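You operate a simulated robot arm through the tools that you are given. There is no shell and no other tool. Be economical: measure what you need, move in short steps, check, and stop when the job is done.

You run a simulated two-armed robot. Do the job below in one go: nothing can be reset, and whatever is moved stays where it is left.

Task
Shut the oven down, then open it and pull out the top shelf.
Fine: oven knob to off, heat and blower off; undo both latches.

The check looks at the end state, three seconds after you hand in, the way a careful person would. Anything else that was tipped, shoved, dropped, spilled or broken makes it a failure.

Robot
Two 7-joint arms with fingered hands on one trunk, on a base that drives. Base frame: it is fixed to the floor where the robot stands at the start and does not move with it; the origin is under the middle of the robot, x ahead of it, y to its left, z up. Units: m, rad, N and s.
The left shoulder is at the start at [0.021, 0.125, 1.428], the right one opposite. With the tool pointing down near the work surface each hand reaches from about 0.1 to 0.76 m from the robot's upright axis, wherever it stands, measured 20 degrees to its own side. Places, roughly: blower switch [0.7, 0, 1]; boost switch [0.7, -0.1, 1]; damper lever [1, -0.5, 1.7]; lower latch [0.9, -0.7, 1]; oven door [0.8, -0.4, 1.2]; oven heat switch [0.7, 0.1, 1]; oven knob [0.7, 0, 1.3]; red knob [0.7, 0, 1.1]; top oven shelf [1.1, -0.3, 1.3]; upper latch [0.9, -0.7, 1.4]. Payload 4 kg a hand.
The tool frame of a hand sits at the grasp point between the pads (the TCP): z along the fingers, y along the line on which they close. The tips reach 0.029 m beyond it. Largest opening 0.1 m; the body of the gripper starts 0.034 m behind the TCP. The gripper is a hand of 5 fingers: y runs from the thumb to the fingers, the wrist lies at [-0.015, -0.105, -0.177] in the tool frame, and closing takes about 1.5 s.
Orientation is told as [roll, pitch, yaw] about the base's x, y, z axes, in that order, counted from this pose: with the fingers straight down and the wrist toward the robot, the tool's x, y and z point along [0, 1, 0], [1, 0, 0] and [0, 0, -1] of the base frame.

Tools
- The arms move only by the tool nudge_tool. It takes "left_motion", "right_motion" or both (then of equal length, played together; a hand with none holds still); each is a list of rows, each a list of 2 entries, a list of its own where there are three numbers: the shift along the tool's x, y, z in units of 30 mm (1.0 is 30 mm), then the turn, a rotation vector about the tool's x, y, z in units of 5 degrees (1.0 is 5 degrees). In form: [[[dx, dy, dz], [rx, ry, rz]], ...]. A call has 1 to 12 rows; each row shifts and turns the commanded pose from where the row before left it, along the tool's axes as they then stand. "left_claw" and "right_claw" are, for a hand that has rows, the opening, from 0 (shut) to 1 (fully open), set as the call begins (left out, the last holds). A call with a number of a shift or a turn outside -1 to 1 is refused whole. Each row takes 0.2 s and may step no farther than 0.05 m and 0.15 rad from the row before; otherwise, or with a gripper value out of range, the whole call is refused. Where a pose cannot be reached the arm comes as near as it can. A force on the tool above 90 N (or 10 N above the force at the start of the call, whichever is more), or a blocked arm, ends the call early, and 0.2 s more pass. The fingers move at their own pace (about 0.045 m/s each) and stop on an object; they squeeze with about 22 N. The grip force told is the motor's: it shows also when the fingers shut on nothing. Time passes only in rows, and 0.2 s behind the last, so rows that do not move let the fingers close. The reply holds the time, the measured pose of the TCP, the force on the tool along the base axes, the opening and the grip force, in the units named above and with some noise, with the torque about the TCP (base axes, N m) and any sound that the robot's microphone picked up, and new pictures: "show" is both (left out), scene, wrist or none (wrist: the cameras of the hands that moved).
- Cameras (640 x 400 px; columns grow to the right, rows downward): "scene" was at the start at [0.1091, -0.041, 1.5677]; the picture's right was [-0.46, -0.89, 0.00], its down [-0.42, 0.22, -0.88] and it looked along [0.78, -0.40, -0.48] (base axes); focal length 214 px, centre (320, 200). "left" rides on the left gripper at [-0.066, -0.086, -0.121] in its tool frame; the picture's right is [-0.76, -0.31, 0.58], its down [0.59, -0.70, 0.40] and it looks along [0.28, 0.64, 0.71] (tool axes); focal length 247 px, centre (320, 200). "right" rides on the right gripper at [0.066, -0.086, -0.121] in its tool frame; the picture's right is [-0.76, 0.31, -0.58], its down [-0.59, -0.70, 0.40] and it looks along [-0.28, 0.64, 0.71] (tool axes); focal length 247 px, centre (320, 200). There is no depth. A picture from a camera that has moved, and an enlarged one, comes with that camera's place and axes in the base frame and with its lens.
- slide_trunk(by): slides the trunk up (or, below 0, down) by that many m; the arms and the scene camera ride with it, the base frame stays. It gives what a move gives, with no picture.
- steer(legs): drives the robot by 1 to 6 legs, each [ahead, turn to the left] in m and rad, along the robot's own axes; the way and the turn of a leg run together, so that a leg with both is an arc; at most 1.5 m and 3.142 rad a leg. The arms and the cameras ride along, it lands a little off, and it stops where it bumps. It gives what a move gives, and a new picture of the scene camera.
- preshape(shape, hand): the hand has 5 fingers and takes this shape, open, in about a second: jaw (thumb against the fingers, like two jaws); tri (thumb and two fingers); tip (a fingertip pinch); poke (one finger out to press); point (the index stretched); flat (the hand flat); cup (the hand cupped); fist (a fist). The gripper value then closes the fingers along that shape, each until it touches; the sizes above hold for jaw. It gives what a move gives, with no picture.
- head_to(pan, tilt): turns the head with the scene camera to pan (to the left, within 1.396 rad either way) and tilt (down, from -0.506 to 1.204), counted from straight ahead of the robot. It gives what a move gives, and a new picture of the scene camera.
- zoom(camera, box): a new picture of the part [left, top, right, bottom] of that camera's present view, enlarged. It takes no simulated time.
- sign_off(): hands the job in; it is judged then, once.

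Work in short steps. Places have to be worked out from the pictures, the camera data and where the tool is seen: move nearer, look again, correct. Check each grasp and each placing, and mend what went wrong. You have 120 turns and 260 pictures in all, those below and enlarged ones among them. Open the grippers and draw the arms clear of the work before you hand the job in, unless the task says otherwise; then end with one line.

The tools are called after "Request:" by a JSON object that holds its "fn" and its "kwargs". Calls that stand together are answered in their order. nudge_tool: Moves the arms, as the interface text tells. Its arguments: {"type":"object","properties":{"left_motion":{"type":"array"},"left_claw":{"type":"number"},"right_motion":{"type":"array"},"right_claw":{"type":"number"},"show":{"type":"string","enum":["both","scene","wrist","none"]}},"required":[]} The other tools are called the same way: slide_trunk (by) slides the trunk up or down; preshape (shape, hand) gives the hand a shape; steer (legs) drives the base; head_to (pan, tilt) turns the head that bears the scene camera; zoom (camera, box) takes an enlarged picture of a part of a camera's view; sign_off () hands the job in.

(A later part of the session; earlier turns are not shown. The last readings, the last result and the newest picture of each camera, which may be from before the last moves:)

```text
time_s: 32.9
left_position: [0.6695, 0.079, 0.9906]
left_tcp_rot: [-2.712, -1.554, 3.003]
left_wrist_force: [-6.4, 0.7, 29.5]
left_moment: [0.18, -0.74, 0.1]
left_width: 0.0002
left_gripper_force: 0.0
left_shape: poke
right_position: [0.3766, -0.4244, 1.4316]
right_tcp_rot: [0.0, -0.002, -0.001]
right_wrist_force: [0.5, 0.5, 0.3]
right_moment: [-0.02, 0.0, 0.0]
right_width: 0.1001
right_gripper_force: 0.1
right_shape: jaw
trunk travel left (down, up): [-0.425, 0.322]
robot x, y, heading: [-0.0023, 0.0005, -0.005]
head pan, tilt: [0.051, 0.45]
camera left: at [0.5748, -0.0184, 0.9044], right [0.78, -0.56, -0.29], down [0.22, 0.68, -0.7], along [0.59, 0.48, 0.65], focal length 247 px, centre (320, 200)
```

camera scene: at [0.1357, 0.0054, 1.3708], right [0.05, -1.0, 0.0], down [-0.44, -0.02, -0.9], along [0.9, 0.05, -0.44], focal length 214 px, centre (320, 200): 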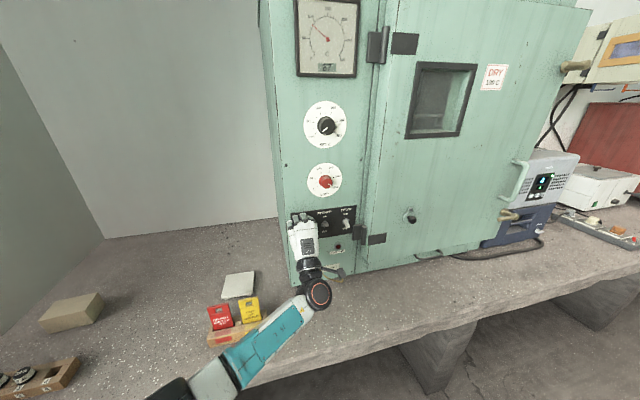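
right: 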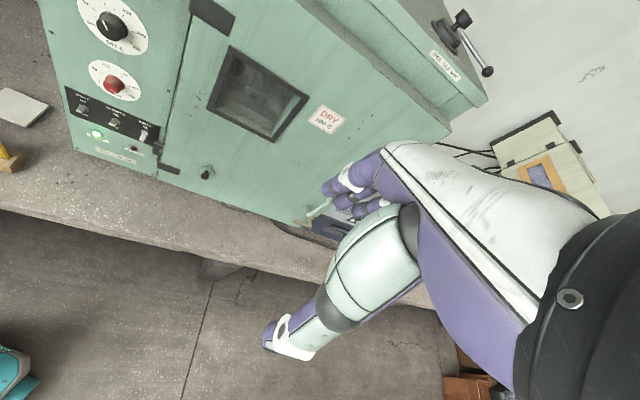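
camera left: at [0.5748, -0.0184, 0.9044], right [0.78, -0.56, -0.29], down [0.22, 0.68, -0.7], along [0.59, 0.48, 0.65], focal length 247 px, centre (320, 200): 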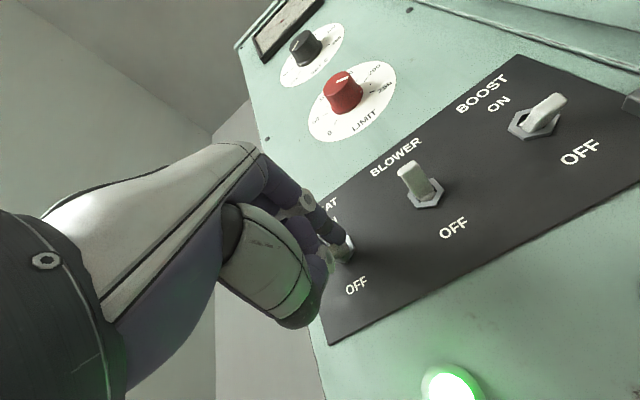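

The finger bears on the lever at 30 N. I press further down.

Request:
{"fn": "nudge_tool", "kwargs": {"left_motion": [[[0, -0.3, 0], [0, 0, 0]], [[0, -0.3, 0], [0, 0, 0]], [[0, 0, 0], [0, 0, 0]]], "show": "wrist"}}

Request:
{"fn": "zoom", "kwargs": {"camera": "left", "box": [270, 180, 450, 310]}}

```text
time_s: 33.7
left_position: [0.6691, 0.0783, 0.9681]
left_tcp_rot: [-2.756, -1.56, 3.051]
left_wrist_force: [-27.6, 5.4, 21.7]
left_moment: [0.2, -1.42, 0.46]
left_width: 0.0
left_gripper_force: 0.1
left_shape: poke
right_position: [0.3735, -0.4225, 1.431]
right_tcp_rot: [0.0, -0.004, 0.002]
right_wrist_force: [0.2, -0.2, -0.6]
right_moment: [0.01, -0.02, -0.01]
right_width: 0.0998
right_gripper_force: 0.0
right_shape: jaw
trunk travel left (down, up): [-0.425, 0.322]
robot x, y, heading: [-0.0001, 0.0015, -0.003]
head pan, tilt: [0.051, 0.45]
camera left: at [0.5722, -0.0193, 0.8825], right [0.78, -0.56, -0.3], down [0.22, 0.68, -0.7], along [0.59, 0.48, 0.65], focal length 247 px, centre (320, 200)
```

left: 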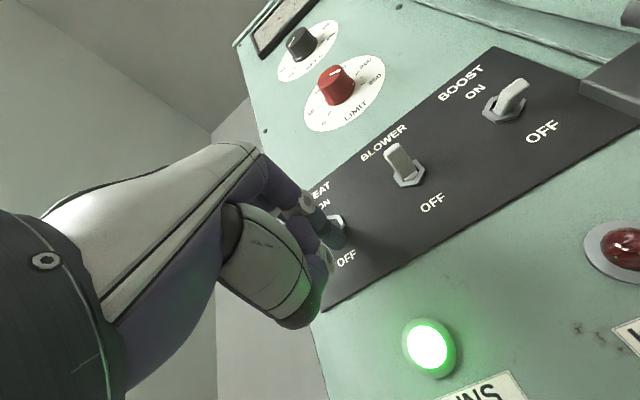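

```text
3.08 times, centred on (360, 245) of left
camera zoom: at [0.5722, -0.0193, 0.8825], right [0.78, -0.56, -0.3], down [0.22, 0.68, -0.7], along [0.59, 0.48, 0.65], focal length 760 px, centre (197, 62)
```

zoom: 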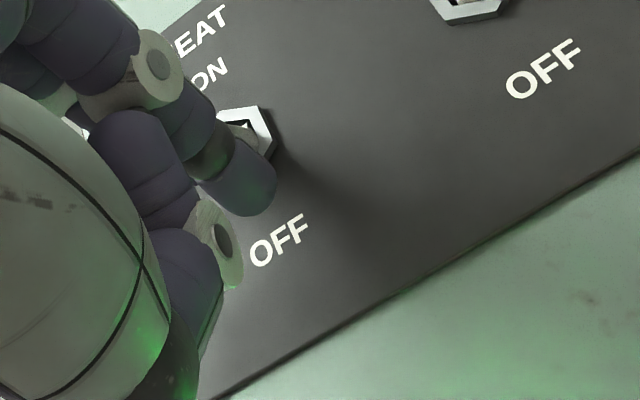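

The lever seems to be tipped under the finger. I withdraw straight back and check.

Request:
{"fn": "nudge_tool", "kwargs": {"left_motion": [[[0, 0, -0.7], [0, 0, 0]], [[0, 0, -1], [0, 0, 0]], [[0, 0, -1], [0, 0, 0]], [[0, 1, 0], [0, 0, 0]], [[0, 1, 0], [0, 0, 0]]], "show": "wrist"}}

Request:
{"fn": "zoom", "kwargs": {"camera": "left", "box": [320, 200, 560, 360]}}

```text
time_s: 34.9
left_position: [0.5985, 0.0565, 1.0219]
left_tcp_rot: [0.644, -1.569, -0.351]
left_wrist_force: [0.1, 0.2, 0.0]
left_moment: [0.04, 0.0, -0.01]
left_width: 0.0
left_gripper_force: 0.0
left_shape: poke
right_position: [0.38, -0.4236, 1.4292]
right_tcp_rot: [0.0, 0.001, -0.001]
right_wrist_force: [-0.3, -0.4, -0.4]
right_moment: [-0.01, 0.01, -0.02]
right_width: 0.0999
right_gripper_force: 0.1
right_shape: jaw
trunk travel left (down, up): [-0.425, 0.322]
robot x, y, heading: [0.0012, -0.0015, -0.002]
head pan, tilt: [0.051, 0.45]
camera left: at [0.5003, -0.0422, 0.9369], right [0.77, -0.56, -0.31], down [0.21, 0.68, -0.7], along [0.6, 0.48, 0.64], focal length 247 px, centre (320, 200)
```

left: 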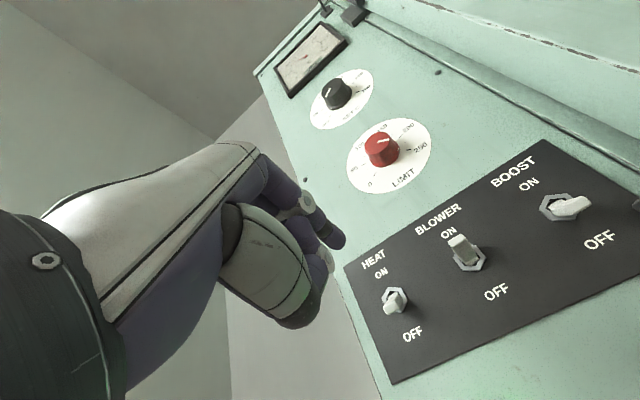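

```text
2.50 times, centred on (440, 280) of left
camera zoom: at [0.5003, -0.0422, 0.9369], right [0.77, -0.56, -0.31], down [0.21, 0.68, -0.7], along [0.6, 0.48, 0.64], focal length 617 px, centre (20, 0)
```

zoom: 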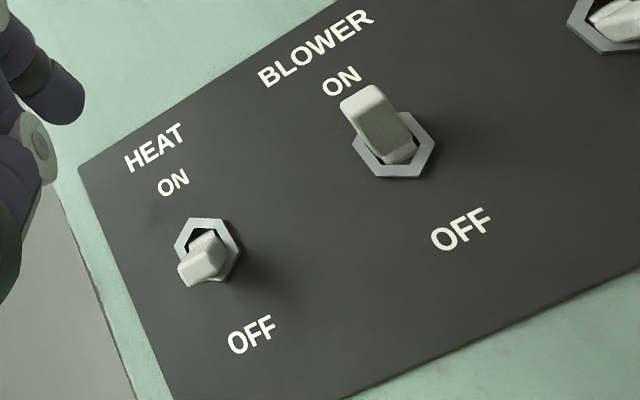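

HEAT is now down at OFF. BLOWER is 74 mm to the right, so I repeat the same press there.

Request:
{"fn": "nudge_tool", "kwargs": {"left_motion": [[[-0.82, 0.6, 0], [0, 0, 0]], [[-0.82, 0, 0], [0, 0, 0]], [[-0.82, 0, 0], [0, 0, 0]], [[0, 0, 1], [0, 0, 0]], [[0, 0, 1], [0, 0, 0]], [[0, 0, 0.6], [0, 0, 0]]], "show": "wrist"}}

Request:
{"fn": "zoom", "kwargs": {"camera": "left", "box": [220, 150, 460, 320]}}

```text
time_s: 36.3
left_position: [0.6946, 0.008, 1.0407]
left_tcp_rot: [0.08, -1.568, 0.211]
left_wrist_force: [0.0, 0.5, 0.7]
left_moment: [0.0, -0.02, -0.03]
left_width: 0.0001
left_gripper_force: 0.0
left_shape: poke
right_position: [0.3801, -0.4226, 1.4287]
right_tcp_rot: [0.0, 0.001, -0.001]
right_wrist_force: [-0.2, -0.8, 0.3]
right_moment: [0.0, 0.01, -0.01]
right_width: 0.0999
right_gripper_force: 0.1
right_shape: jaw
trunk travel left (down, up): [-0.425, 0.322]
robot x, y, heading: [-0.0029, -0.0047, 0.002]
head pan, tilt: [0.051, 0.45]
camera left: at [0.5982, -0.09, 0.9564], right [0.77, -0.56, -0.31], down [0.21, 0.68, -0.7], along [0.6, 0.48, 0.64], focal length 247 px, centre (320, 200)
```

left: 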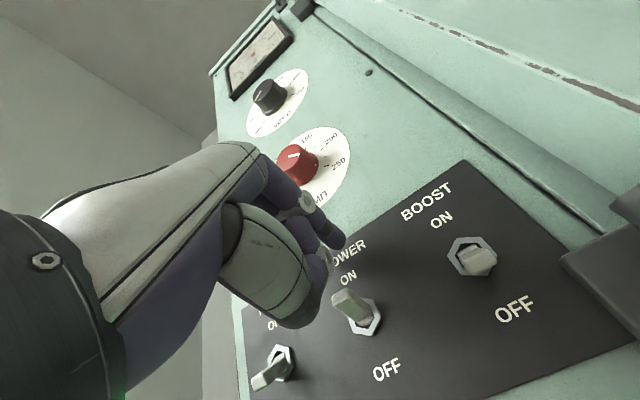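

```text
2.35 times, centred on (340, 235) of left
camera zoom: at [0.5982, -0.09, 0.9564], right [0.77, -0.56, -0.31], down [0.21, 0.68, -0.7], along [0.6, 0.48, 0.64], focal length 581 px, centre (273, 118)
```

zoom: 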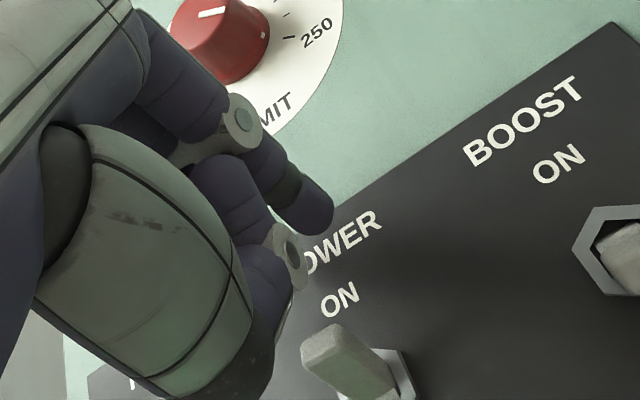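

The hand sits the same way over BLOWER as it did over HEAT, so I press down.

Request:
{"fn": "nudge_tool", "kwargs": {"left_motion": [[[0.1, -0.5, 0], [0, 0, 0]], [[0, -0.5, 0], [0, 0, 0]], [[0, -0.5, 0], [0, 0, 0]], [[0, -0.5, 0], [0, 0, 0]], [[0, -0.3, 0], [0, 0, 0]], [[0, -0.3, 0], [0, 0, 0]], [[0, 0, 0], [0, 0, 0]]], "show": "none"}}

Request:
{"fn": "nudge_tool", "kwargs": {"left_motion": [[[0, 0, -0.7], [0, 0, 0]], [[0, 0, -1], [0, 0, 0]], [[0, 0, -1], [0, 0, 0]], [[0, 0, -1], [0, 0, 0]], [[0, 1, 0], [0, 0, 0]], [[0, 1, 0], [0, 0, 0]]], "show": "wrist"}}

Request:
{"fn": "zoom", "kwargs": {"camera": "left", "box": [270, 180, 510, 340]}}

```text
time_s: 37.9
left_position: [0.6919, 0.0096, 0.961]
left_tcp_rot: [0.453, -1.568, -0.158]
left_wrist_force: [-0.6, -0.6, 0.4]
left_moment: [0.02, 0.03, 0.03]
left_width: 0.0002
left_gripper_force: 0.1
left_shape: poke
right_position: [0.3795, -0.4244, 1.429]
right_tcp_rot: [-0.001, 0.001, -0.001]
right_wrist_force: [-1.3, 0.3, 0.0]
right_moment: [-0.02, 0.0, -0.04]
right_width: 0.0999
right_gripper_force: 0.0
right_shape: jaw
trunk travel left (down, up): [-0.425, 0.322]
robot x, y, heading: [-0.001, 0.0012, 0.006]
head pan, tilt: [0.051, 0.45]
```

```text
time_s: 39.3
left_position: [0.5842, -0.0246, 1.022]
left_tcp_rot: [0.819, -1.569, -0.528]
left_wrist_force: [0.0, -0.3, 0.0]
left_moment: [-0.01, -0.03, 0.02]
left_width: 0.0
left_gripper_force: 0.0
left_shape: poke
right_position: [0.3789, -0.4232, 1.4293]
right_tcp_rot: [0.0, 0.0, -0.001]
right_wrist_force: [0.0, -0.4, 0.2]
right_moment: [-0.01, 0.0, -0.02]
right_width: 0.0997
right_gripper_force: 0.1
right_shape: jaw
trunk travel left (down, up): [-0.425, 0.322]
robot x, y, heading: [-0.0025, -0.004, 0.0]
head pan, tilt: [0.051, 0.45]
camera left: at [0.4877, -0.1205, 0.9371], right [0.77, -0.56, -0.31], down [0.21, 0.68, -0.7], along [0.6, 0.48, 0.64], focal length 247 px, centre (320, 200)
```

left: 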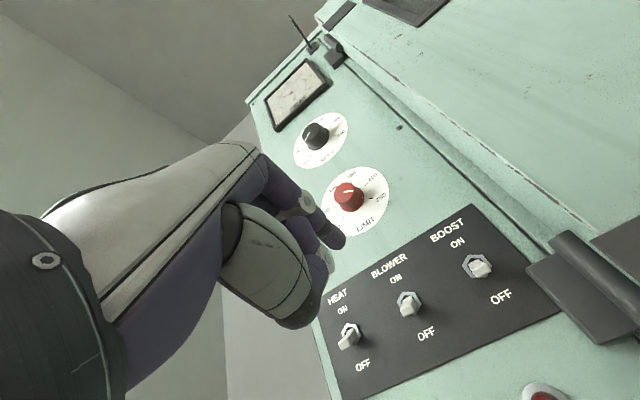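

```text
2.50 times, centred on (390, 260) of left
camera zoom: at [0.4877, -0.1205, 0.9371], right [0.77, -0.56, -0.31], down [0.21, 0.68, -0.7], along [0.6, 0.48, 0.64], focal length 617 px, centre (145, 50)
```

zoom: 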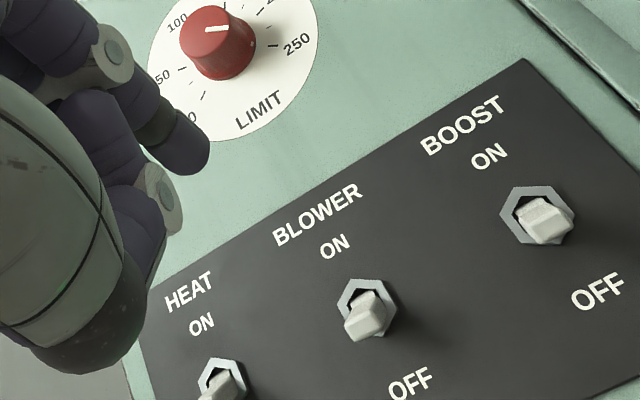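

HEAT, BLOWER and BOOST are all down, and LIMIT is untouched. I draw the left arm in, return it to the jaw shape and raise the trunk before driving along the bench to the latch side.

Request:
{"fn": "nudge_tool", "kwargs": {"left_motion": [[[0, 1, -1], [0, 0, 0]], [[0, 1, -1], [0, 0, 0]], [[0.5, 1, -1], [0, 0, 0]], [[0.8, 1, -1], [0, 0, 0]], [[0.8, 0, -1], [0, 0, 0]], [[0.8, 0, -1], [0, 0, 0]], [[0.8, 0, -0.5], [0, 0, 0]]], "show": "none"}}

Request:
{"fn": "preshape", "kwargs": {"hand": "left", "shape": "jaw"}}

Request:
{"fn": "steer", "kwargs": {"legs": [[0, -1.25], [0.9, 0]]}}

```text
time_s: 40.9
left_position: [0.3646, 0.0309, 1.1444]
left_tcp_rot: [-0.214, -1.569, 0.506]
left_wrist_force: [-0.3, -0.2, -0.3]
left_moment: [0.0, 0.02, -0.03]
left_width: 0.0
left_gripper_force: 0.1
left_shape: poke
right_position: [0.3792, -0.424, 1.4299]
right_tcp_rot: [0.0, 0.0, 0.0]
right_wrist_force: [-0.4, -0.9, -0.5]
right_moment: [-0.03, -0.03, -0.02]
right_width: 0.1
right_gripper_force: 0.0
right_shape: jaw
trunk travel left (down, up): [-0.425, 0.322]
robot x, y, heading: [-0.0007, -0.004, -0.002]
head pan, tilt: [0.051, 0.45]
```

```text
time_s: 41.8
left_position: [0.3647, 0.0288, 1.1431]
left_tcp_rot: [0.335, -1.569, -0.041]
left_wrist_force: [-0.3, -0.7, -0.9]
left_moment: [-0.04, 0.0, 0.0]
left_width: 0.0997
left_gripper_force: 0.1
left_shape: jaw
right_position: [0.3801, -0.4232, 1.4293]
right_tcp_rot: [-0.001, 0.001, -0.001]
right_wrist_force: [0.8, -0.5, -0.4]
right_moment: [-0.03, 0.0, -0.01]
right_width: 0.0997
right_gripper_force: 0.0
right_shape: jaw
trunk travel left (down, up): [-0.425, 0.322]
robot x, y, heading: [0.0017, 0.002, 0.001]
head pan, tilt: [0.051, 0.45]
```

```text
time_s: 49.8
left_position: [0.3696, -1.1995, 1.1444]
left_tcp_rot: [0.25, -1.568, -1.251]
left_wrist_force: [-1.4, 0.3, -0.4]
left_moment: [0.0, 0.04, -0.01]
left_width: 0.1002
left_gripper_force: 0.0
left_shape: jaw
right_position: [-0.0618, -1.3385, 1.4293]
right_tcp_rot: [0.001, 0.0, -1.291]
right_wrist_force: [0.3, 0.9, -0.6]
right_moment: [0.03, 0.01, 0.0]
right_width: 0.1
right_gripper_force: 0.0
right_shape: jaw
trunk travel left (down, up): [-0.425, 0.322]
robot x, y, heading: [0.2403, -0.8557, -1.297]
head pan, tilt: [0.051, 0.45]
camera scene: at [0.2832, -0.984, 1.3707], right [-0.95, -0.32, 0.0], down [-0.14, 0.41, -0.9], along [0.29, -0.85, -0.44], focal length 214 px, centre (320, 200)
```

scene: 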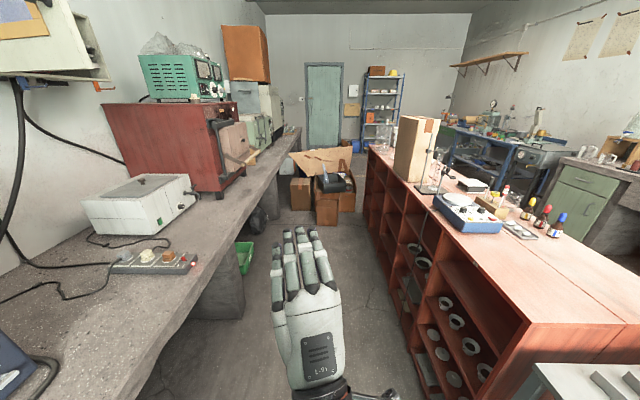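

The robot is at (0.24, −0.86) with clear space around. I turn left to face the oven squarely.

Request:
{"fn": "steer", "kwargs": {"legs": [[0, 1.587]]}}

Request:
{"fn": "head_to", "kwargs": {"pan": 0.1, "tilt": 0.2}}

```text
time_s: 54.1
left_position: [0.5824, -0.723, 1.1439]
left_tcp_rot: [0.228, -1.57, 0.361]
left_wrist_force: [0.7, 0.7, 0.7]
left_moment: [0.0, -0.01, 0.01]
left_width: 0.0996
left_gripper_force: 0.1
left_shape: jaw
right_position: [0.7276, -1.1517, 1.4299]
right_tcp_rot: [-0.001, 0.0, 0.296]
right_wrist_force: [-0.2, 0.0, 0.0]
right_moment: [-0.01, 0.01, 0.02]
right_width: 0.0997
right_gripper_force: 0.1
right_shape: jaw
trunk travel left (down, up): [-0.425, 0.322]
robot x, y, heading: [0.2457, -0.8561, 0.292]
head pan, tilt: [0.051, 0.45]
camera scene: at [0.3698, -0.812, 1.3708], right [0.34, -0.94, 0.0], down [-0.41, -0.15, -0.9], along [0.85, 0.3, -0.44], focal length 214 px, centre (320, 200)
```

scene: 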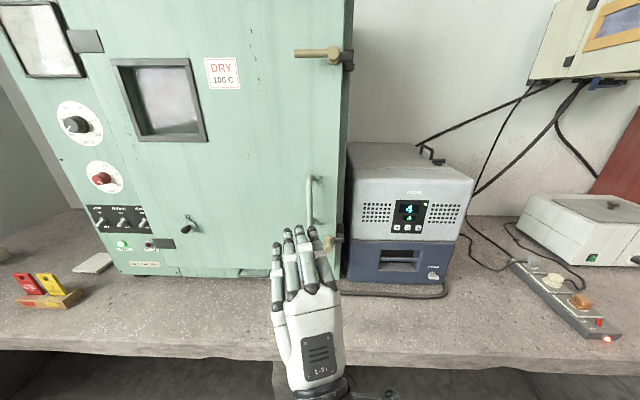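

```text
time_s: 54.9
left_position: [0.5819, -0.7224, 1.1446]
left_tcp_rot: [0.181, -1.571, 0.406]
left_wrist_force: [0.0, 0.6, -0.7]
left_moment: [-0.01, 0.0, 0.0]
left_width: 0.1002
left_gripper_force: 0.2
left_shape: jaw
right_position: [0.7278, -1.152, 1.4281]
right_tcp_rot: [0.0, -0.001, 0.295]
right_wrist_force: [-0.7, -0.1, 0.1]
right_moment: [0.0, -0.02, -0.01]
right_width: 0.1002
right_gripper_force: 0.0
right_shape: jaw
trunk travel left (down, up): [-0.425, 0.322]
robot x, y, heading: [0.2413, -0.8536, 0.294]
head pan, tilt: [0.099, 0.201]
camera scene: at [0.3693, -0.8074, 1.394], right [0.38, -0.92, 0.0], down [-0.18, -0.08, -0.98], along [0.9, 0.38, -0.2], focal length 214 px, centre (320, 200)
```

scene: 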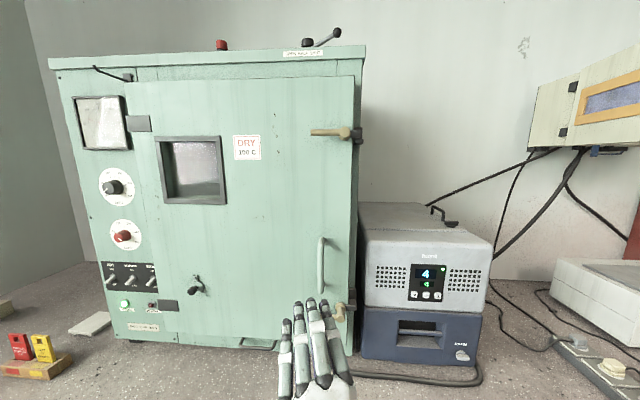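

Now I see the latches and the handle. I enlarge each.

Request:
{"fn": "zoom", "kwargs": {"camera": "scene", "box": [290, 105, 380, 165]}}

Request:
{"fn": "zoom", "kwargs": {"camera": "scene", "box": [290, 225, 380, 345]}}

Request:
{"fn": "zoom", "kwargs": {"camera": "right", "box": [0, 0, 640, 400]}}

```text
6.67 times, centred on (335, 135) of scene
camera zoom: at [0.3693, -0.8074, 1.394], right [0.38, -0.92, 0.0], down [-0.18, -0.08, -0.98], along [0.9, 0.38, -0.2], focal length 1430 px, centre (220, 633)
```

zoom: 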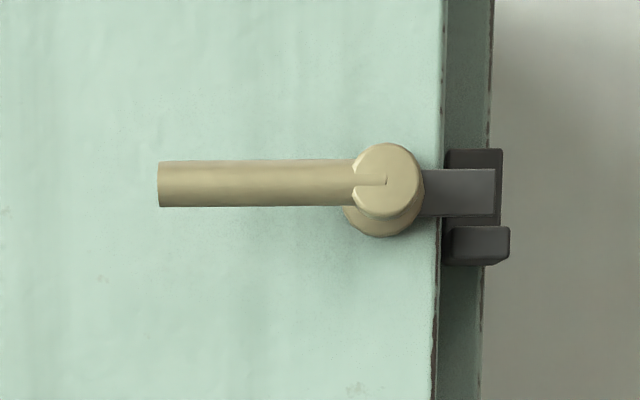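

```text
3.33 times, centred on (335, 285) of scene
camera zoom: at [0.3693, -0.8074, 1.394], right [0.38, -0.92, 0.0], down [-0.18, -0.08, -0.98], along [0.9, 0.38, -0.2], focal length 715 px, centre (270, -83)
```

zoom: 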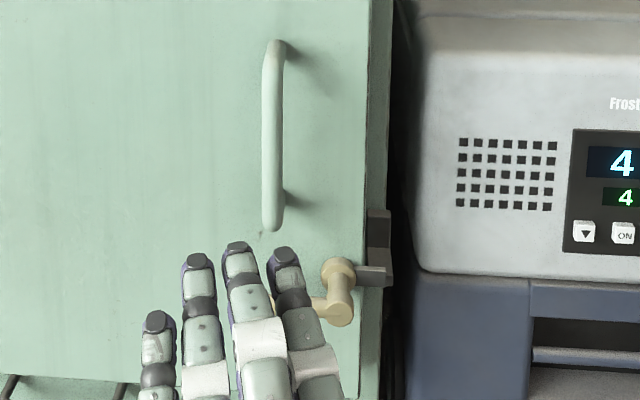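

```text
1.00 times, centred on (320, 200) of right (not enlarged: the box is as wide or as high as the picture)
camera zoom: at [0.6271, -1.1133, 1.5509], right [0.51, -0.64, 0.58], down [-0.5, -0.77, -0.4], along [0.7, -0.08, -0.71], focal length 247 px, centre (320, 200)
```

zoom: 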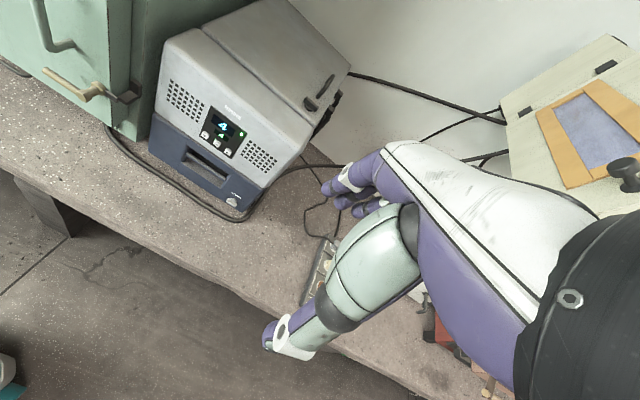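

The upper latch's tongue sits in a keeper with a lip beneath it, so its handle (pointing left) probably goes down. The left hand hides the lower one, so I move that hand and look.

Request:
{"fn": "nudge_tool", "kwargs": {"left_motion": [[[1, 0, -1], [0, 0, 0]], [[1, 0, -1], [0, 0, 0]], [[1, 0, 0], [0, 0, 0]], [[1, 0, 0], [0, 0, 0]], [[1, 0, 0], [0, 0, 0]], [[1, 0, 0], [0, 0, 0]]], "show": "none"}}

Request:
{"fn": "zoom", "kwargs": {"camera": "scene", "box": [300, 270, 390, 340]}}

Request:
{"fn": "zoom", "kwargs": {"camera": "right", "box": [0, 0, 200, 150]}}

```text
time_s: 56.3
left_position: [0.4588, -0.6267, 1.0895]
left_tcp_rot: [-2.331, -1.566, 2.917]
left_wrist_force: [-0.1, 1.3, 0.7]
left_moment: [-0.03, 0.0, 0.0]
left_width: 0.0999
left_gripper_force: 0.1
left_shape: jaw
left hand out of reach, approached as far as the arm can: row 3, 4, 5, 6
right_position: [0.7281, -1.1508, 1.4297]
right_tcp_rot: [0.0, -0.001, 0.296]
right_wrist_force: [0.0, -0.1, 0.3]
right_moment: [-0.02, 0.02, -0.01]
right_width: 0.0997
right_gripper_force: 0.0
right_shape: jaw
trunk travel left (down, up): [-0.425, 0.322]
robot x, y, heading: [0.2421, -0.8595, 0.291]
head pan, tilt: [0.099, 0.201]
```

```text
5.71 times, centred on (345, 305) of scene
camera zoom: at [0.3691, -0.8069, 1.394], right [0.38, -0.92, 0.0], down [-0.18, -0.08, -0.98], along [0.9, 0.38, -0.2], focal length 1226 px, centre (177, -400)
```

zoom: 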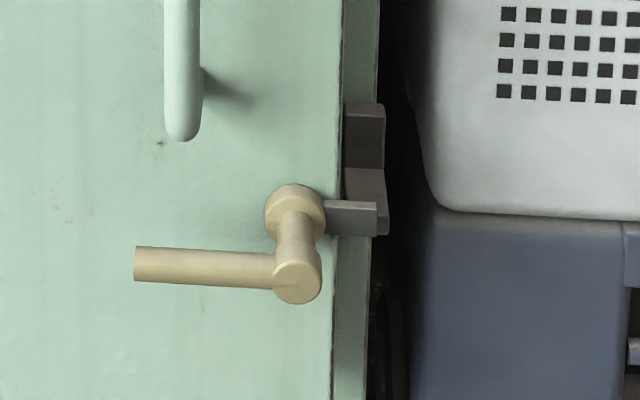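

```text
2.67 times, centred on (100, 75) of right
camera zoom: at [0.6269, -1.1127, 1.551], right [0.51, -0.64, 0.58], down [-0.5, -0.77, -0.4], along [0.7, -0.09, -0.71], focal length 659 px, centre (907, 533)
```

zoom: 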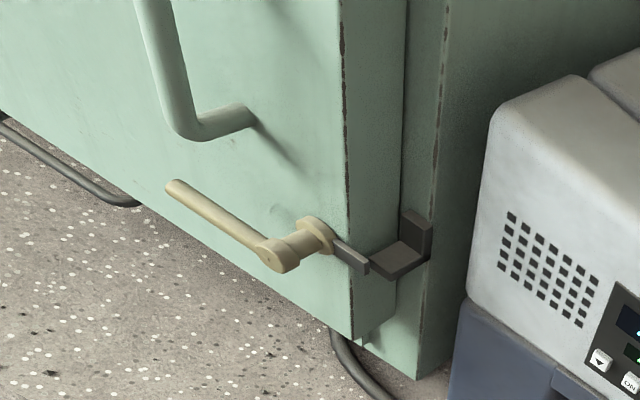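

The lower latch works the same way: handle pointing left, bar at about 0.04 m in front of the door, with the keeper ledge under its tongue. I square the left hand to the door and bring it in front of and above the upper handle's end, shaped to poke.

Request:
{"fn": "nudge_tool", "kwargs": {"left_motion": [[[0, 1, 0], [0, -1, 0]], [[0, 1, 0], [0, -1, 0]], [[0, 1, 0], [0, -1, 0]], [[0, 1, 0], [0, -0.35, 0]], [[-0.5, 0.94, 0.87], [0, 0, 0]], [[-0.5, 0.94, 0.87], [0, 0, 0]], [[-0.5, 0.94, 0.87], [0, 0, 0]], [[-0.5, 0.94, 0.87], [0, 0, 0]], [[-0.5, 0.94, 0.87], [0, 0, 0]], [[-0.5, 0.94, 0.87], [0, 0, 0]], [[-0.5, 0.94, 0.87], [0, 0, 0]], [[-0.5, 0.94, 0.87], [0, 0, 0]]], "show": "none"}}

Request:
{"fn": "preshape", "kwargs": {"hand": "left", "shape": "poke"}}

Request:
{"fn": "head_to", "kwargs": {"pan": 0.0, "tilt": 0.2}}

Request:
{"fn": "zoom", "kwargs": {"camera": "left", "box": [0, 0, 640, 400]}}

```text
time_s: 58.9
left_position: [0.7513, -0.7001, 1.3134]
left_tcp_rot: [0.356, -1.568, -0.065]
left_wrist_force: [-0.3, -0.5, -0.9]
left_moment: [0.03, 0.0, 0.02]
left_width: 0.0999
left_gripper_force: 0.0
left_shape: jaw
left hand out of reach, approached as far as the arm can: row 1, 2, 3, 4, 5
right_position: [0.729, -1.1523, 1.4291]
right_tcp_rot: [0.0, -0.001, 0.295]
right_wrist_force: [0.7, -0.5, -0.4]
right_moment: [0.0, 0.0, 0.0]
right_width: 0.0998
right_gripper_force: 0.1
right_shape: jaw
trunk travel left (down, up): [-0.425, 0.322]
robot x, y, heading: [0.2434, -0.8574, 0.295]
head pan, tilt: [0.099, 0.201]
```

```text
time_s: 59.8
left_position: [0.751, -0.6983, 1.3119]
left_tcp_rot: [-0.158, -1.57, 0.453]
left_wrist_force: [0.6, -0.3, 0.2]
left_moment: [-0.05, -0.02, 0.0]
left_width: 0.0
left_gripper_force: 0.0
left_shape: poke
right_position: [0.727, -1.1514, 1.4286]
right_tcp_rot: [0.001, -0.001, 0.296]
right_wrist_force: [0.4, 0.0, -0.3]
right_moment: [-0.06, 0.02, 0.03]
right_width: 0.0999
right_gripper_force: 0.0
right_shape: jaw
trunk travel left (down, up): [-0.425, 0.322]
robot x, y, heading: [0.2425, -0.8532, 0.294]
head pan, tilt: [0.099, 0.201]
```

```text
time_s: 60.5
left_position: [0.7496, -0.6998, 1.3116]
left_tcp_rot: [0.047, -1.568, 0.247]
left_wrist_force: [-0.3, 0.4, -0.3]
left_moment: [-0.02, -0.02, 0.03]
left_width: 0.0002
left_gripper_force: 0.1
left_shape: poke
right_position: [0.7285, -1.1509, 1.4303]
right_tcp_rot: [0.001, 0.0, 0.295]
right_wrist_force: [-0.4, -0.1, -0.2]
right_moment: [0.02, 0.04, -0.01]
right_width: 0.0995
right_gripper_force: 0.1
right_shape: jaw
trunk travel left (down, up): [-0.425, 0.322]
robot x, y, heading: [0.2445, -0.8557, 0.295]
head pan, tilt: [0.0, 0.201]
camera scene: at [0.3725, -0.8161, 1.394], right [0.29, -0.96, 0.0], down [-0.19, -0.06, -0.98], along [0.94, 0.28, -0.2], focal length 214 px, centre (320, 200)
```

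scene: 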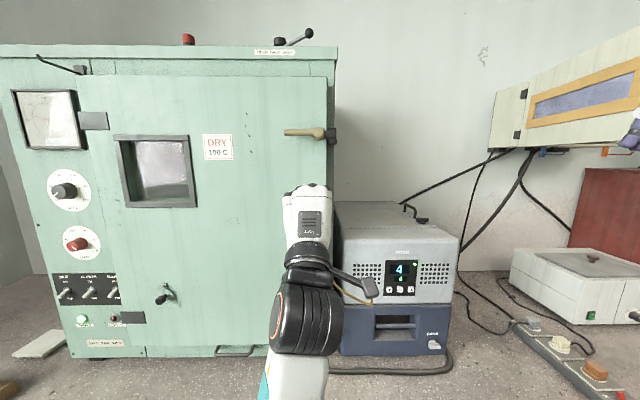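

```text
1.00 times, centred on (320, 200) of left (not enlarged: the box is as wide or as high as the picture)
camera zoom: at [0.6538, -0.7978, 1.2278], right [0.77, -0.56, -0.31], down [0.21, 0.68, -0.7], along [0.6, 0.48, 0.64], focal length 247 px, centre (320, 200)
```

zoom: 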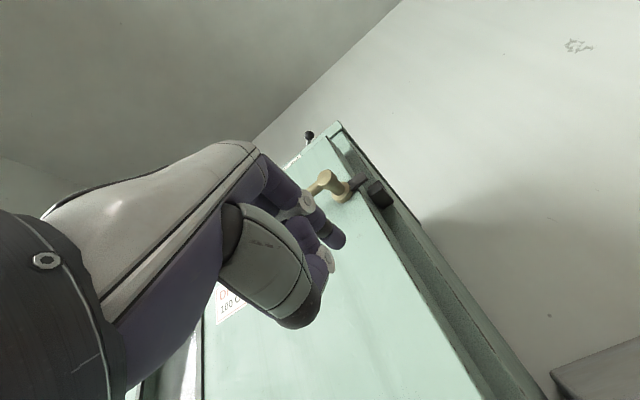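

The hand ended lower and nearer than planned (TCP D≈0.52, L≈−0.885, z 1.31). I back it off and go up and left to above the handle's end.

Request:
{"fn": "nudge_tool", "kwargs": {"left_motion": [[[0, 0, -1], [0, 0, 0]], [[0, 0, -1], [0, 0, 0]], [[0.34, 1, 0], [0, 0, 0]], [[0.34, 1, 0], [0, 0, 0]], [[0.34, 1, 0], [0, 0, 0]], [[0.34, 1, 0], [0, 0, 0]], [[0.34, 1, 0], [0, 0, 0]], [[0.34, 0.95, 0], [0, 0, 0]], [[0, 0, 0], [0, 0, 0]]]}}

```text
time_s: 62.5
left_position: [0.6736, -0.6566, 1.4925]
left_tcp_rot: [0.308, -1.569, -0.013]
left_wrist_force: [-0.4, 0.3, 0.2]
left_moment: [0.0, -0.02, 0.0]
left_width: 0.0
left_gripper_force: 0.0
left_shape: poke
right_position: [0.7274, -1.1516, 1.4297]
right_tcp_rot: [0.001, 0.0, 0.297]
right_wrist_force: [0.1, -0.2, -0.4]
right_moment: [0.03, 0.0, 0.0]
right_width: 0.0997
right_gripper_force: 0.0
right_shape: jaw
trunk travel left (down, up): [-0.425, 0.322]
robot x, y, heading: [0.2417, -0.8582, 0.293]
head pan, tilt: [0.0, 0.201]
camera scene: at [0.3726, -0.8162, 1.394], right [0.29, -0.96, 0.0], down [-0.19, -0.06, -0.98], along [0.94, 0.28, -0.2], focal length 214 px, centre (320, 200)
camera left: at [0.5762, -0.754, 1.4082], right [0.77, -0.56, -0.31], down [0.21, 0.68, -0.7], along [0.6, 0.48, 0.64], focal length 247 px, centre (320, 200)
```

scene: 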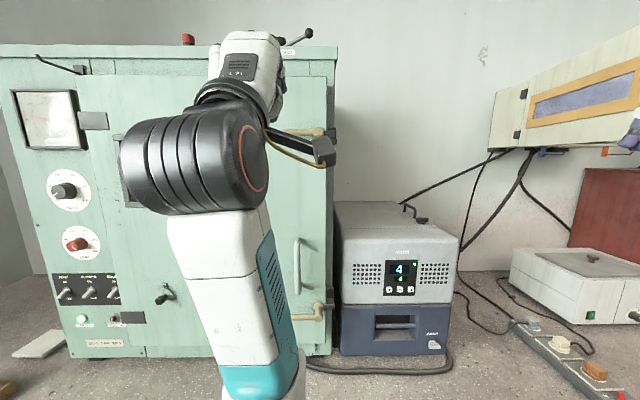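
left: 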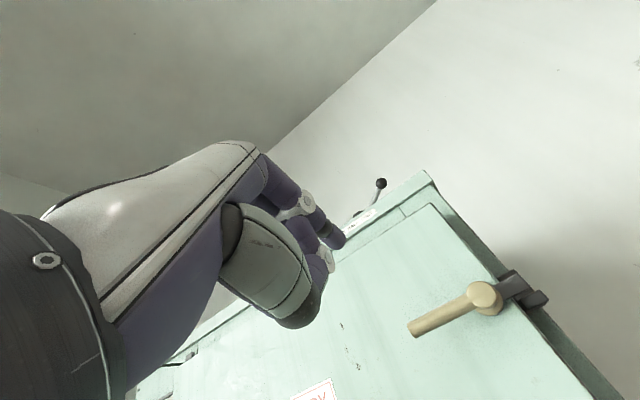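

The wrist view confirms the handle's end at L≈−0.81 and z≈1.447. I advance so that the fingertip is over the bar.

Request:
{"fn": "nudge_tool", "kwargs": {"left_motion": [[[0, 0, 1], [0, 0, 0]], [[0, 0, 1], [0, 0, 0]], [[0, 0, 1], [0, 0, 0]], [[0, 0, 1], [0, 0, 0]], [[0, 0, 0.9], [0, 0, 0]], [[0, -0.5, 0], [0, 0, 0]]], "show": "wrist"}}

```text
time_s: 63.9
left_position: [0.815, -0.6152, 1.4789]
left_tcp_rot: [-3.09, -1.572, -2.899]
left_wrist_force: [-0.9, 0.3, 1.3]
left_moment: [-0.02, 0.02, 0.02]
left_width: 0.0002
left_gripper_force: 0.2
left_shape: poke
right_position: [0.7276, -1.1513, 1.4291]
right_tcp_rot: [0.0, 0.0, 0.295]
right_wrist_force: [-0.6, 0.5, 0.2]
right_moment: [0.01, -0.04, 0.03]
right_width: 0.0999
right_gripper_force: 0.0
right_shape: jaw
trunk travel left (down, up): [-0.425, 0.322]
robot x, y, heading: [0.243, -0.8585, 0.297]
head pan, tilt: [0.0, 0.201]
camera left: at [0.7181, -0.7135, 1.3953], right [0.77, -0.56, -0.31], down [0.21, 0.68, -0.7], along [0.6, 0.48, 0.64], focal length 247 px, centre (320, 200)
```

left: 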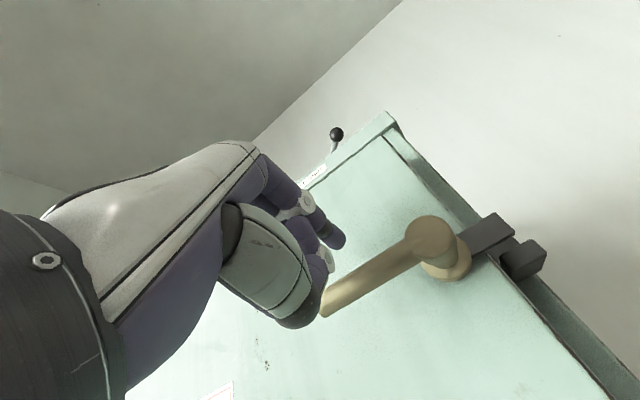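

The fingertip is right above the bar. I press down to turn it about 30° and watch the force.

Request:
{"fn": "nudge_tool", "kwargs": {"left_motion": [[[0, -0.73, 0], [0, 0, 0]], [[0, -0.5, 0], [0, 0, 0]], [[0, -0.5, 0], [0, 0, 0]], [[0, 0, 0], [0, 0, 0]]], "show": "wrist"}}

```text
time_s: 64.9
left_position: [0.8057, -0.6155, 1.4401]
left_tcp_rot: [-3.041, -1.54, -2.944]
left_wrist_force: [12.7, 12.4, 61.9]
left_moment: [-0.07, -0.91, 0.12]
left_width: 0.0
left_gripper_force: 0.1
left_shape: poke
right_position: [0.7241, -1.1506, 1.4302]
right_tcp_rot: [0.001, -0.003, 0.296]
right_wrist_force: [-0.7, 0.3, -0.1]
right_moment: [0.0, -0.02, 0.0]
right_width: 0.0996
right_gripper_force: 0.1
right_shape: jaw
trunk travel left (down, up): [-0.425, 0.322]
robot x, y, heading: [0.2433, -0.8577, 0.296]
head pan, tilt: [0.0, 0.201]
camera left: at [0.7117, -0.7129, 1.3519], right [0.78, -0.55, -0.29], down [0.23, 0.68, -0.69], along [0.58, 0.47, 0.66], focal length 247 px, centre (320, 200)
```

left: 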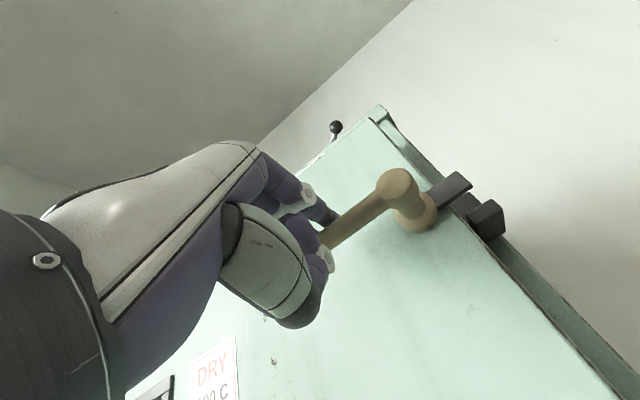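

62 N and it has gone down about 15 mm. I enlarge to see whether the latch is really turning.

Request:
{"fn": "zoom", "kwargs": {"camera": "left", "box": [290, 150, 530, 300]}}

Request:
{"fn": "zoom", "kwargs": {"camera": "scene", "box": [250, 90, 350, 170]}}

```text
2.67 times, centred on (410, 225) of left
camera zoom: at [0.7117, -0.7129, 1.3519], right [0.78, -0.55, -0.29], down [0.23, 0.68, -0.69], along [0.58, 0.47, 0.66], focal length 659 px, centre (80, 133)
```

zoom: 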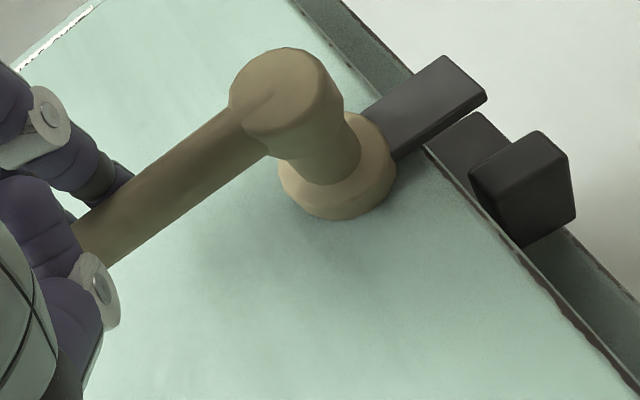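

```text
5.00 times, centred on (300, 130) of scene
camera zoom: at [0.3695, -0.8157, 1.3948], right [0.29, -0.96, 0.0], down [-0.19, -0.06, -0.98], along [0.94, 0.28, -0.2], focal length 1072 px, centre (420, 550)
```

zoom: 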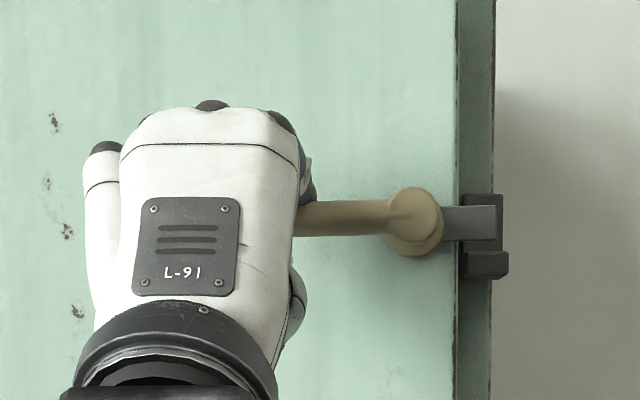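

The handle is still level despite 62 N, so this is not the way it turns (or the push is wrong). I withdraw, and take the bar between thumb and fingers to try it both ways.

Request:
{"fn": "nudge_tool", "kwargs": {"left_motion": [[[0, 0.9, 0], [0, 0, 0]], [[0, 0.5, 0], [0, 0, 0]], [[0, 0, -1], [0, 0, 0]], [[0, 0, -1], [0, 0, 0]], [[0, 0, -1], [0, 0, 0]], [[0, 0, -1], [0, 0, 0]]], "show": "none"}}

Request:
{"fn": "preshape", "kwargs": {"hand": "left", "shape": "jaw"}}

```text
time_s: 66.3
left_position: [0.6999, -0.6484, 1.4693]
left_tcp_rot: [0.287, -1.569, 0.009]
left_wrist_force: [-1.0, -0.7, 0.0]
left_moment: [0.0, -0.01, -0.02]
left_width: 0.0
left_gripper_force: 0.1
left_shape: poke
right_position: [0.7281, -1.1499, 1.4297]
right_tcp_rot: [0.0, -0.001, 0.294]
right_wrist_force: [-0.6, 0.5, -0.3]
right_moment: [0.0, 0.01, -0.02]
right_width: 0.0999
right_gripper_force: 0.1
right_shape: jaw
trunk travel left (down, up): [-0.425, 0.322]
robot x, y, heading: [0.2387, -0.8575, 0.292]
head pan, tilt: [0.0, 0.201]
```

```text
time_s: 67.2
left_position: [0.7004, -0.6487, 1.4695]
left_tcp_rot: [0.004, -1.569, 0.29]
left_wrist_force: [0.1, 0.0, -0.4]
left_moment: [0.01, 0.01, -0.02]
left_width: 0.0997
left_gripper_force: 0.1
left_shape: jaw
right_position: [0.7286, -1.1516, 1.4278]
right_tcp_rot: [-0.001, 0.002, 0.294]
right_wrist_force: [0.9, 0.4, -0.1]
right_moment: [-0.03, 0.0, 0.05]
right_width: 0.0998
right_gripper_force: 0.1
right_shape: jaw
trunk travel left (down, up): [-0.425, 0.322]
robot x, y, heading: [0.2409, -0.8591, 0.295]
head pan, tilt: [0.0, 0.201]
```

I lower to the bar's height, advance around it and close.

Request:
{"fn": "nudge_tool", "kwargs": {"left_motion": [[[-0.25, -0.78, 0], [0, 0, 0]], [[0, 0, 1], [0, 0, 0]], [[0, 0, 1], [0, 0, 0]], [[0, 0, 1], [0, 0, 0]], [[0, 0, 1], [0, 0, 0]], [[0, 0, 0.3], [0, 0, 0]]], "show": "wrist"}}

Request:
{"fn": "nudge_tool", "kwargs": {"left_motion": [[[0, 0, 0], [0, 0, 0]], [[0, 0, 0], [0, 0, 0]], [[0, 0, 0], [0, 0, 0]], [[0, 0, 0], [0, 0, 0]], [[0, 0, 0], [0, 0, 0]], [[0, 0, 0], [0, 0, 0]], [[0, 0, 0], [0, 0, 0]], [[0, 0, 0], [0, 0, 0]], [[0, 0, 0], [0, 0, 0]]], "left_claw": 0, "show": "wrist"}}

```text
time_s: 68.6
left_position: [0.823, -0.6186, 1.4481]
left_tcp_rot: [-0.381, -1.57, 0.673]
left_wrist_force: [1.2, -0.3, -0.4]
left_moment: [0.02, -0.02, -0.02]
left_width: 0.0999
left_gripper_force: 0.1
left_shape: jaw
right_position: [0.7288, -1.1514, 1.4287]
right_tcp_rot: [0.001, -0.001, 0.295]
right_wrist_force: [0.7, -0.3, 0.5]
right_moment: [0.01, -0.01, -0.02]
right_width: 0.0998
right_gripper_force: 0.0
right_shape: jaw
trunk travel left (down, up): [-0.425, 0.322]
robot x, y, heading: [0.2386, -0.8563, 0.294]
head pan, tilt: [0.0, 0.201]
camera left: at [0.726, -0.7159, 1.3627], right [0.77, -0.56, -0.31], down [0.21, 0.68, -0.7], along [0.6, 0.48, 0.64], focal length 247 px, centre (320, 200)
```

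left: 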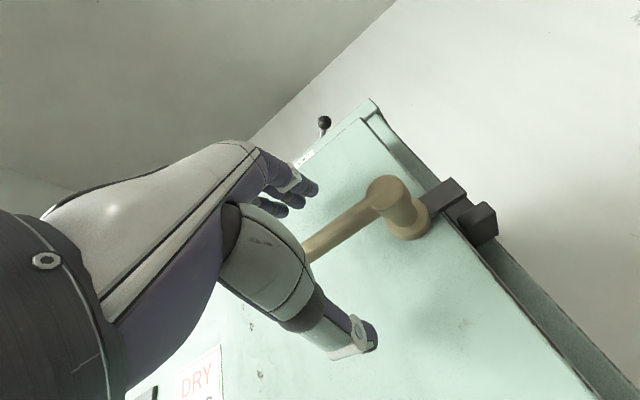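

```text
time_s: 70.6
left_position: [0.8224, -0.6176, 1.4457]
left_tcp_rot: [-0.154, -1.568, 0.449]
left_wrist_force: [0.4, 1.9, 1.5]
left_moment: [0.06, 0.01, -0.01]
left_width: 0.0015
left_gripper_force: 21.8
left_shape: jaw
right_position: [0.7281, -1.1508, 1.4293]
right_tcp_rot: [-0.001, 0.0, 0.295]
right_wrist_force: [0.3, -0.7, 0.2]
right_moment: [-0.03, 0.01, 0.01]
right_width: 0.0998
right_gripper_force: 0.0
right_shape: jaw
trunk travel left (down, up): [-0.425, 0.322]
robot x, y, heading: [0.2426, -0.8523, 0.295]
head pan, tilt: [0.0, 0.201]
camera left: at [0.7259, -0.7156, 1.3626], right [0.77, -0.56, -0.31], down [0.21, 0.68, -0.7], along [0.6, 0.48, 0.64], focal length 247 px, centre (320, 200)
```

left: 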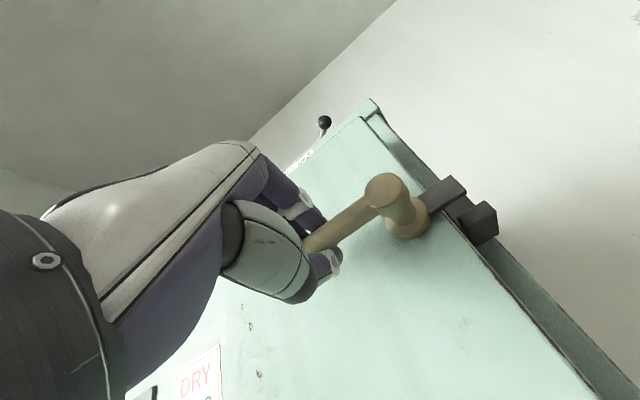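

The fingers have closed behind the bar and cage it. I try turning the handle up (clockwise) by 20°.

Request:
{"fn": "nudge_tool", "kwargs": {"left_motion": [[[0, 0.157, 0], [0, 0, 1]], [[0, 0.157, 0], [0, 0, 1]], [[0, 0.157, 0], [0, 0, 1]], [[0, 0.157, 0], [0, 0, 1]]], "show": "wrist"}}

```text
time_s: 71.6
left_position: [0.8241, -0.6211, 1.4643]
left_tcp_rot: [1.567, -1.222, -1.273]
left_wrist_force: [-1.0, 3.1, -1.0]
left_moment: [0.02, 0.01, -0.03]
left_width: 0.0018
left_gripper_force: 22.0
left_shape: jaw
right_position: [0.7266, -1.1516, 1.4289]
right_tcp_rot: [0.001, 0.001, 0.295]
right_wrist_force: [0.7, 0.0, -0.3]
right_moment: [-0.02, -0.01, -0.02]
right_width: 0.0998
right_gripper_force: 0.0
right_shape: jaw
trunk travel left (down, up): [-0.425, 0.322]
robot x, y, heading: [0.2437, -0.8579, 0.293]
head pan, tilt: [0.0, 0.201]
camera left: at [0.7187, -0.6868, 1.3637], right [0.73, -0.41, -0.55], down [0.15, 0.88, -0.46], along [0.67, 0.25, 0.7], focal length 247 px, centre (320, 200)
```

left: 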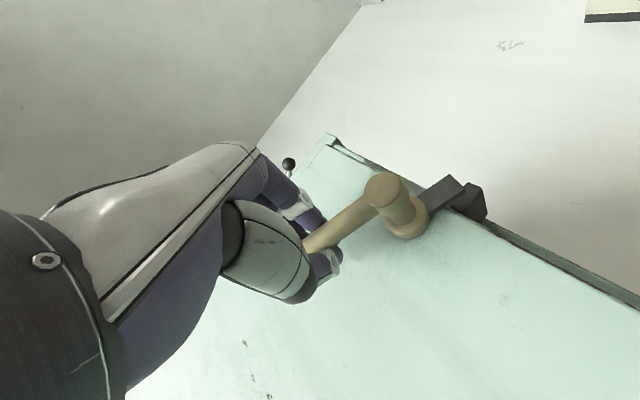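

It turns freely upward. I go on through the arc.

Request:
{"fn": "nudge_tool", "kwargs": {"left_motion": [[[-0.007, 0.157, 0], [0, 0, 1]], [[-0.007, 0.157, 0], [0, 0, 1]], [[-0.007, 0.157, 0], [0, 0, 1]], [[-0.007, 0.157, 0], [0, 0, 1]], [[-0.007, 0.157, 0], [0, 0, 1]], [[-0.007, 0.157, 0], [0, 0, 1]], [[-0.007, 0.157, 0], [0, 0, 1]], [[-0.007, 0.157, 0], [0, 0, 1]]]}}

```text
time_s: 73.4
left_position: [0.8319, -0.6438, 1.4915]
left_tcp_rot: [1.57, -0.524, -1.275]
left_wrist_force: [-1.1, 2.0, 4.0]
left_moment: [-0.03, 0.01, 0.02]
left_width: 0.0019
left_gripper_force: 21.6
left_shape: jaw
right_position: [0.7275, -1.1512, 1.4287]
right_tcp_rot: [0.001, 0.0, 0.295]
right_wrist_force: [-0.9, 0.5, -0.1]
right_moment: [0.01, -0.03, 0.02]
right_width: 0.0998
right_gripper_force: 0.0
right_shape: jaw
trunk travel left (down, up): [-0.425, 0.322]
robot x, y, heading: [0.2423, -0.8558, 0.295]
head pan, tilt: [0.0, 0.201]
camera scene: at [0.3719, -0.8158, 1.3941], right [0.29, -0.96, 0.0], down [-0.19, -0.06, -0.98], along [0.94, 0.28, -0.2], focal length 214 px, centre (320, 200)
camera left: at [0.7056, -0.6386, 1.3947], right [0.58, 0.06, -0.81], down [0.12, 0.98, 0.16], along [0.8, -0.19, 0.57], focal length 247 px, centre (320, 200)
```

scene: 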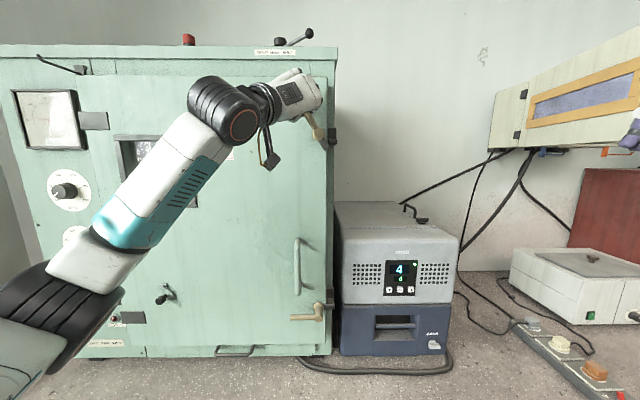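
left: 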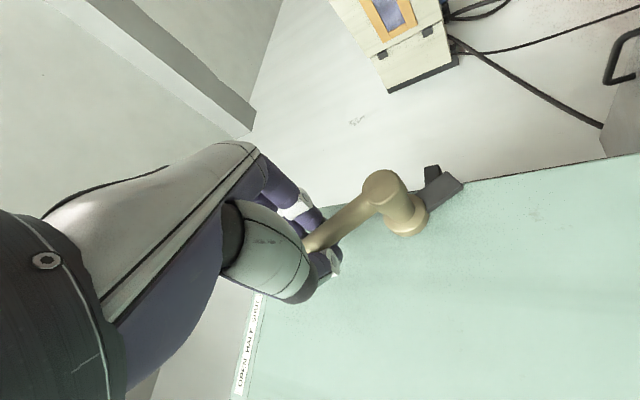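

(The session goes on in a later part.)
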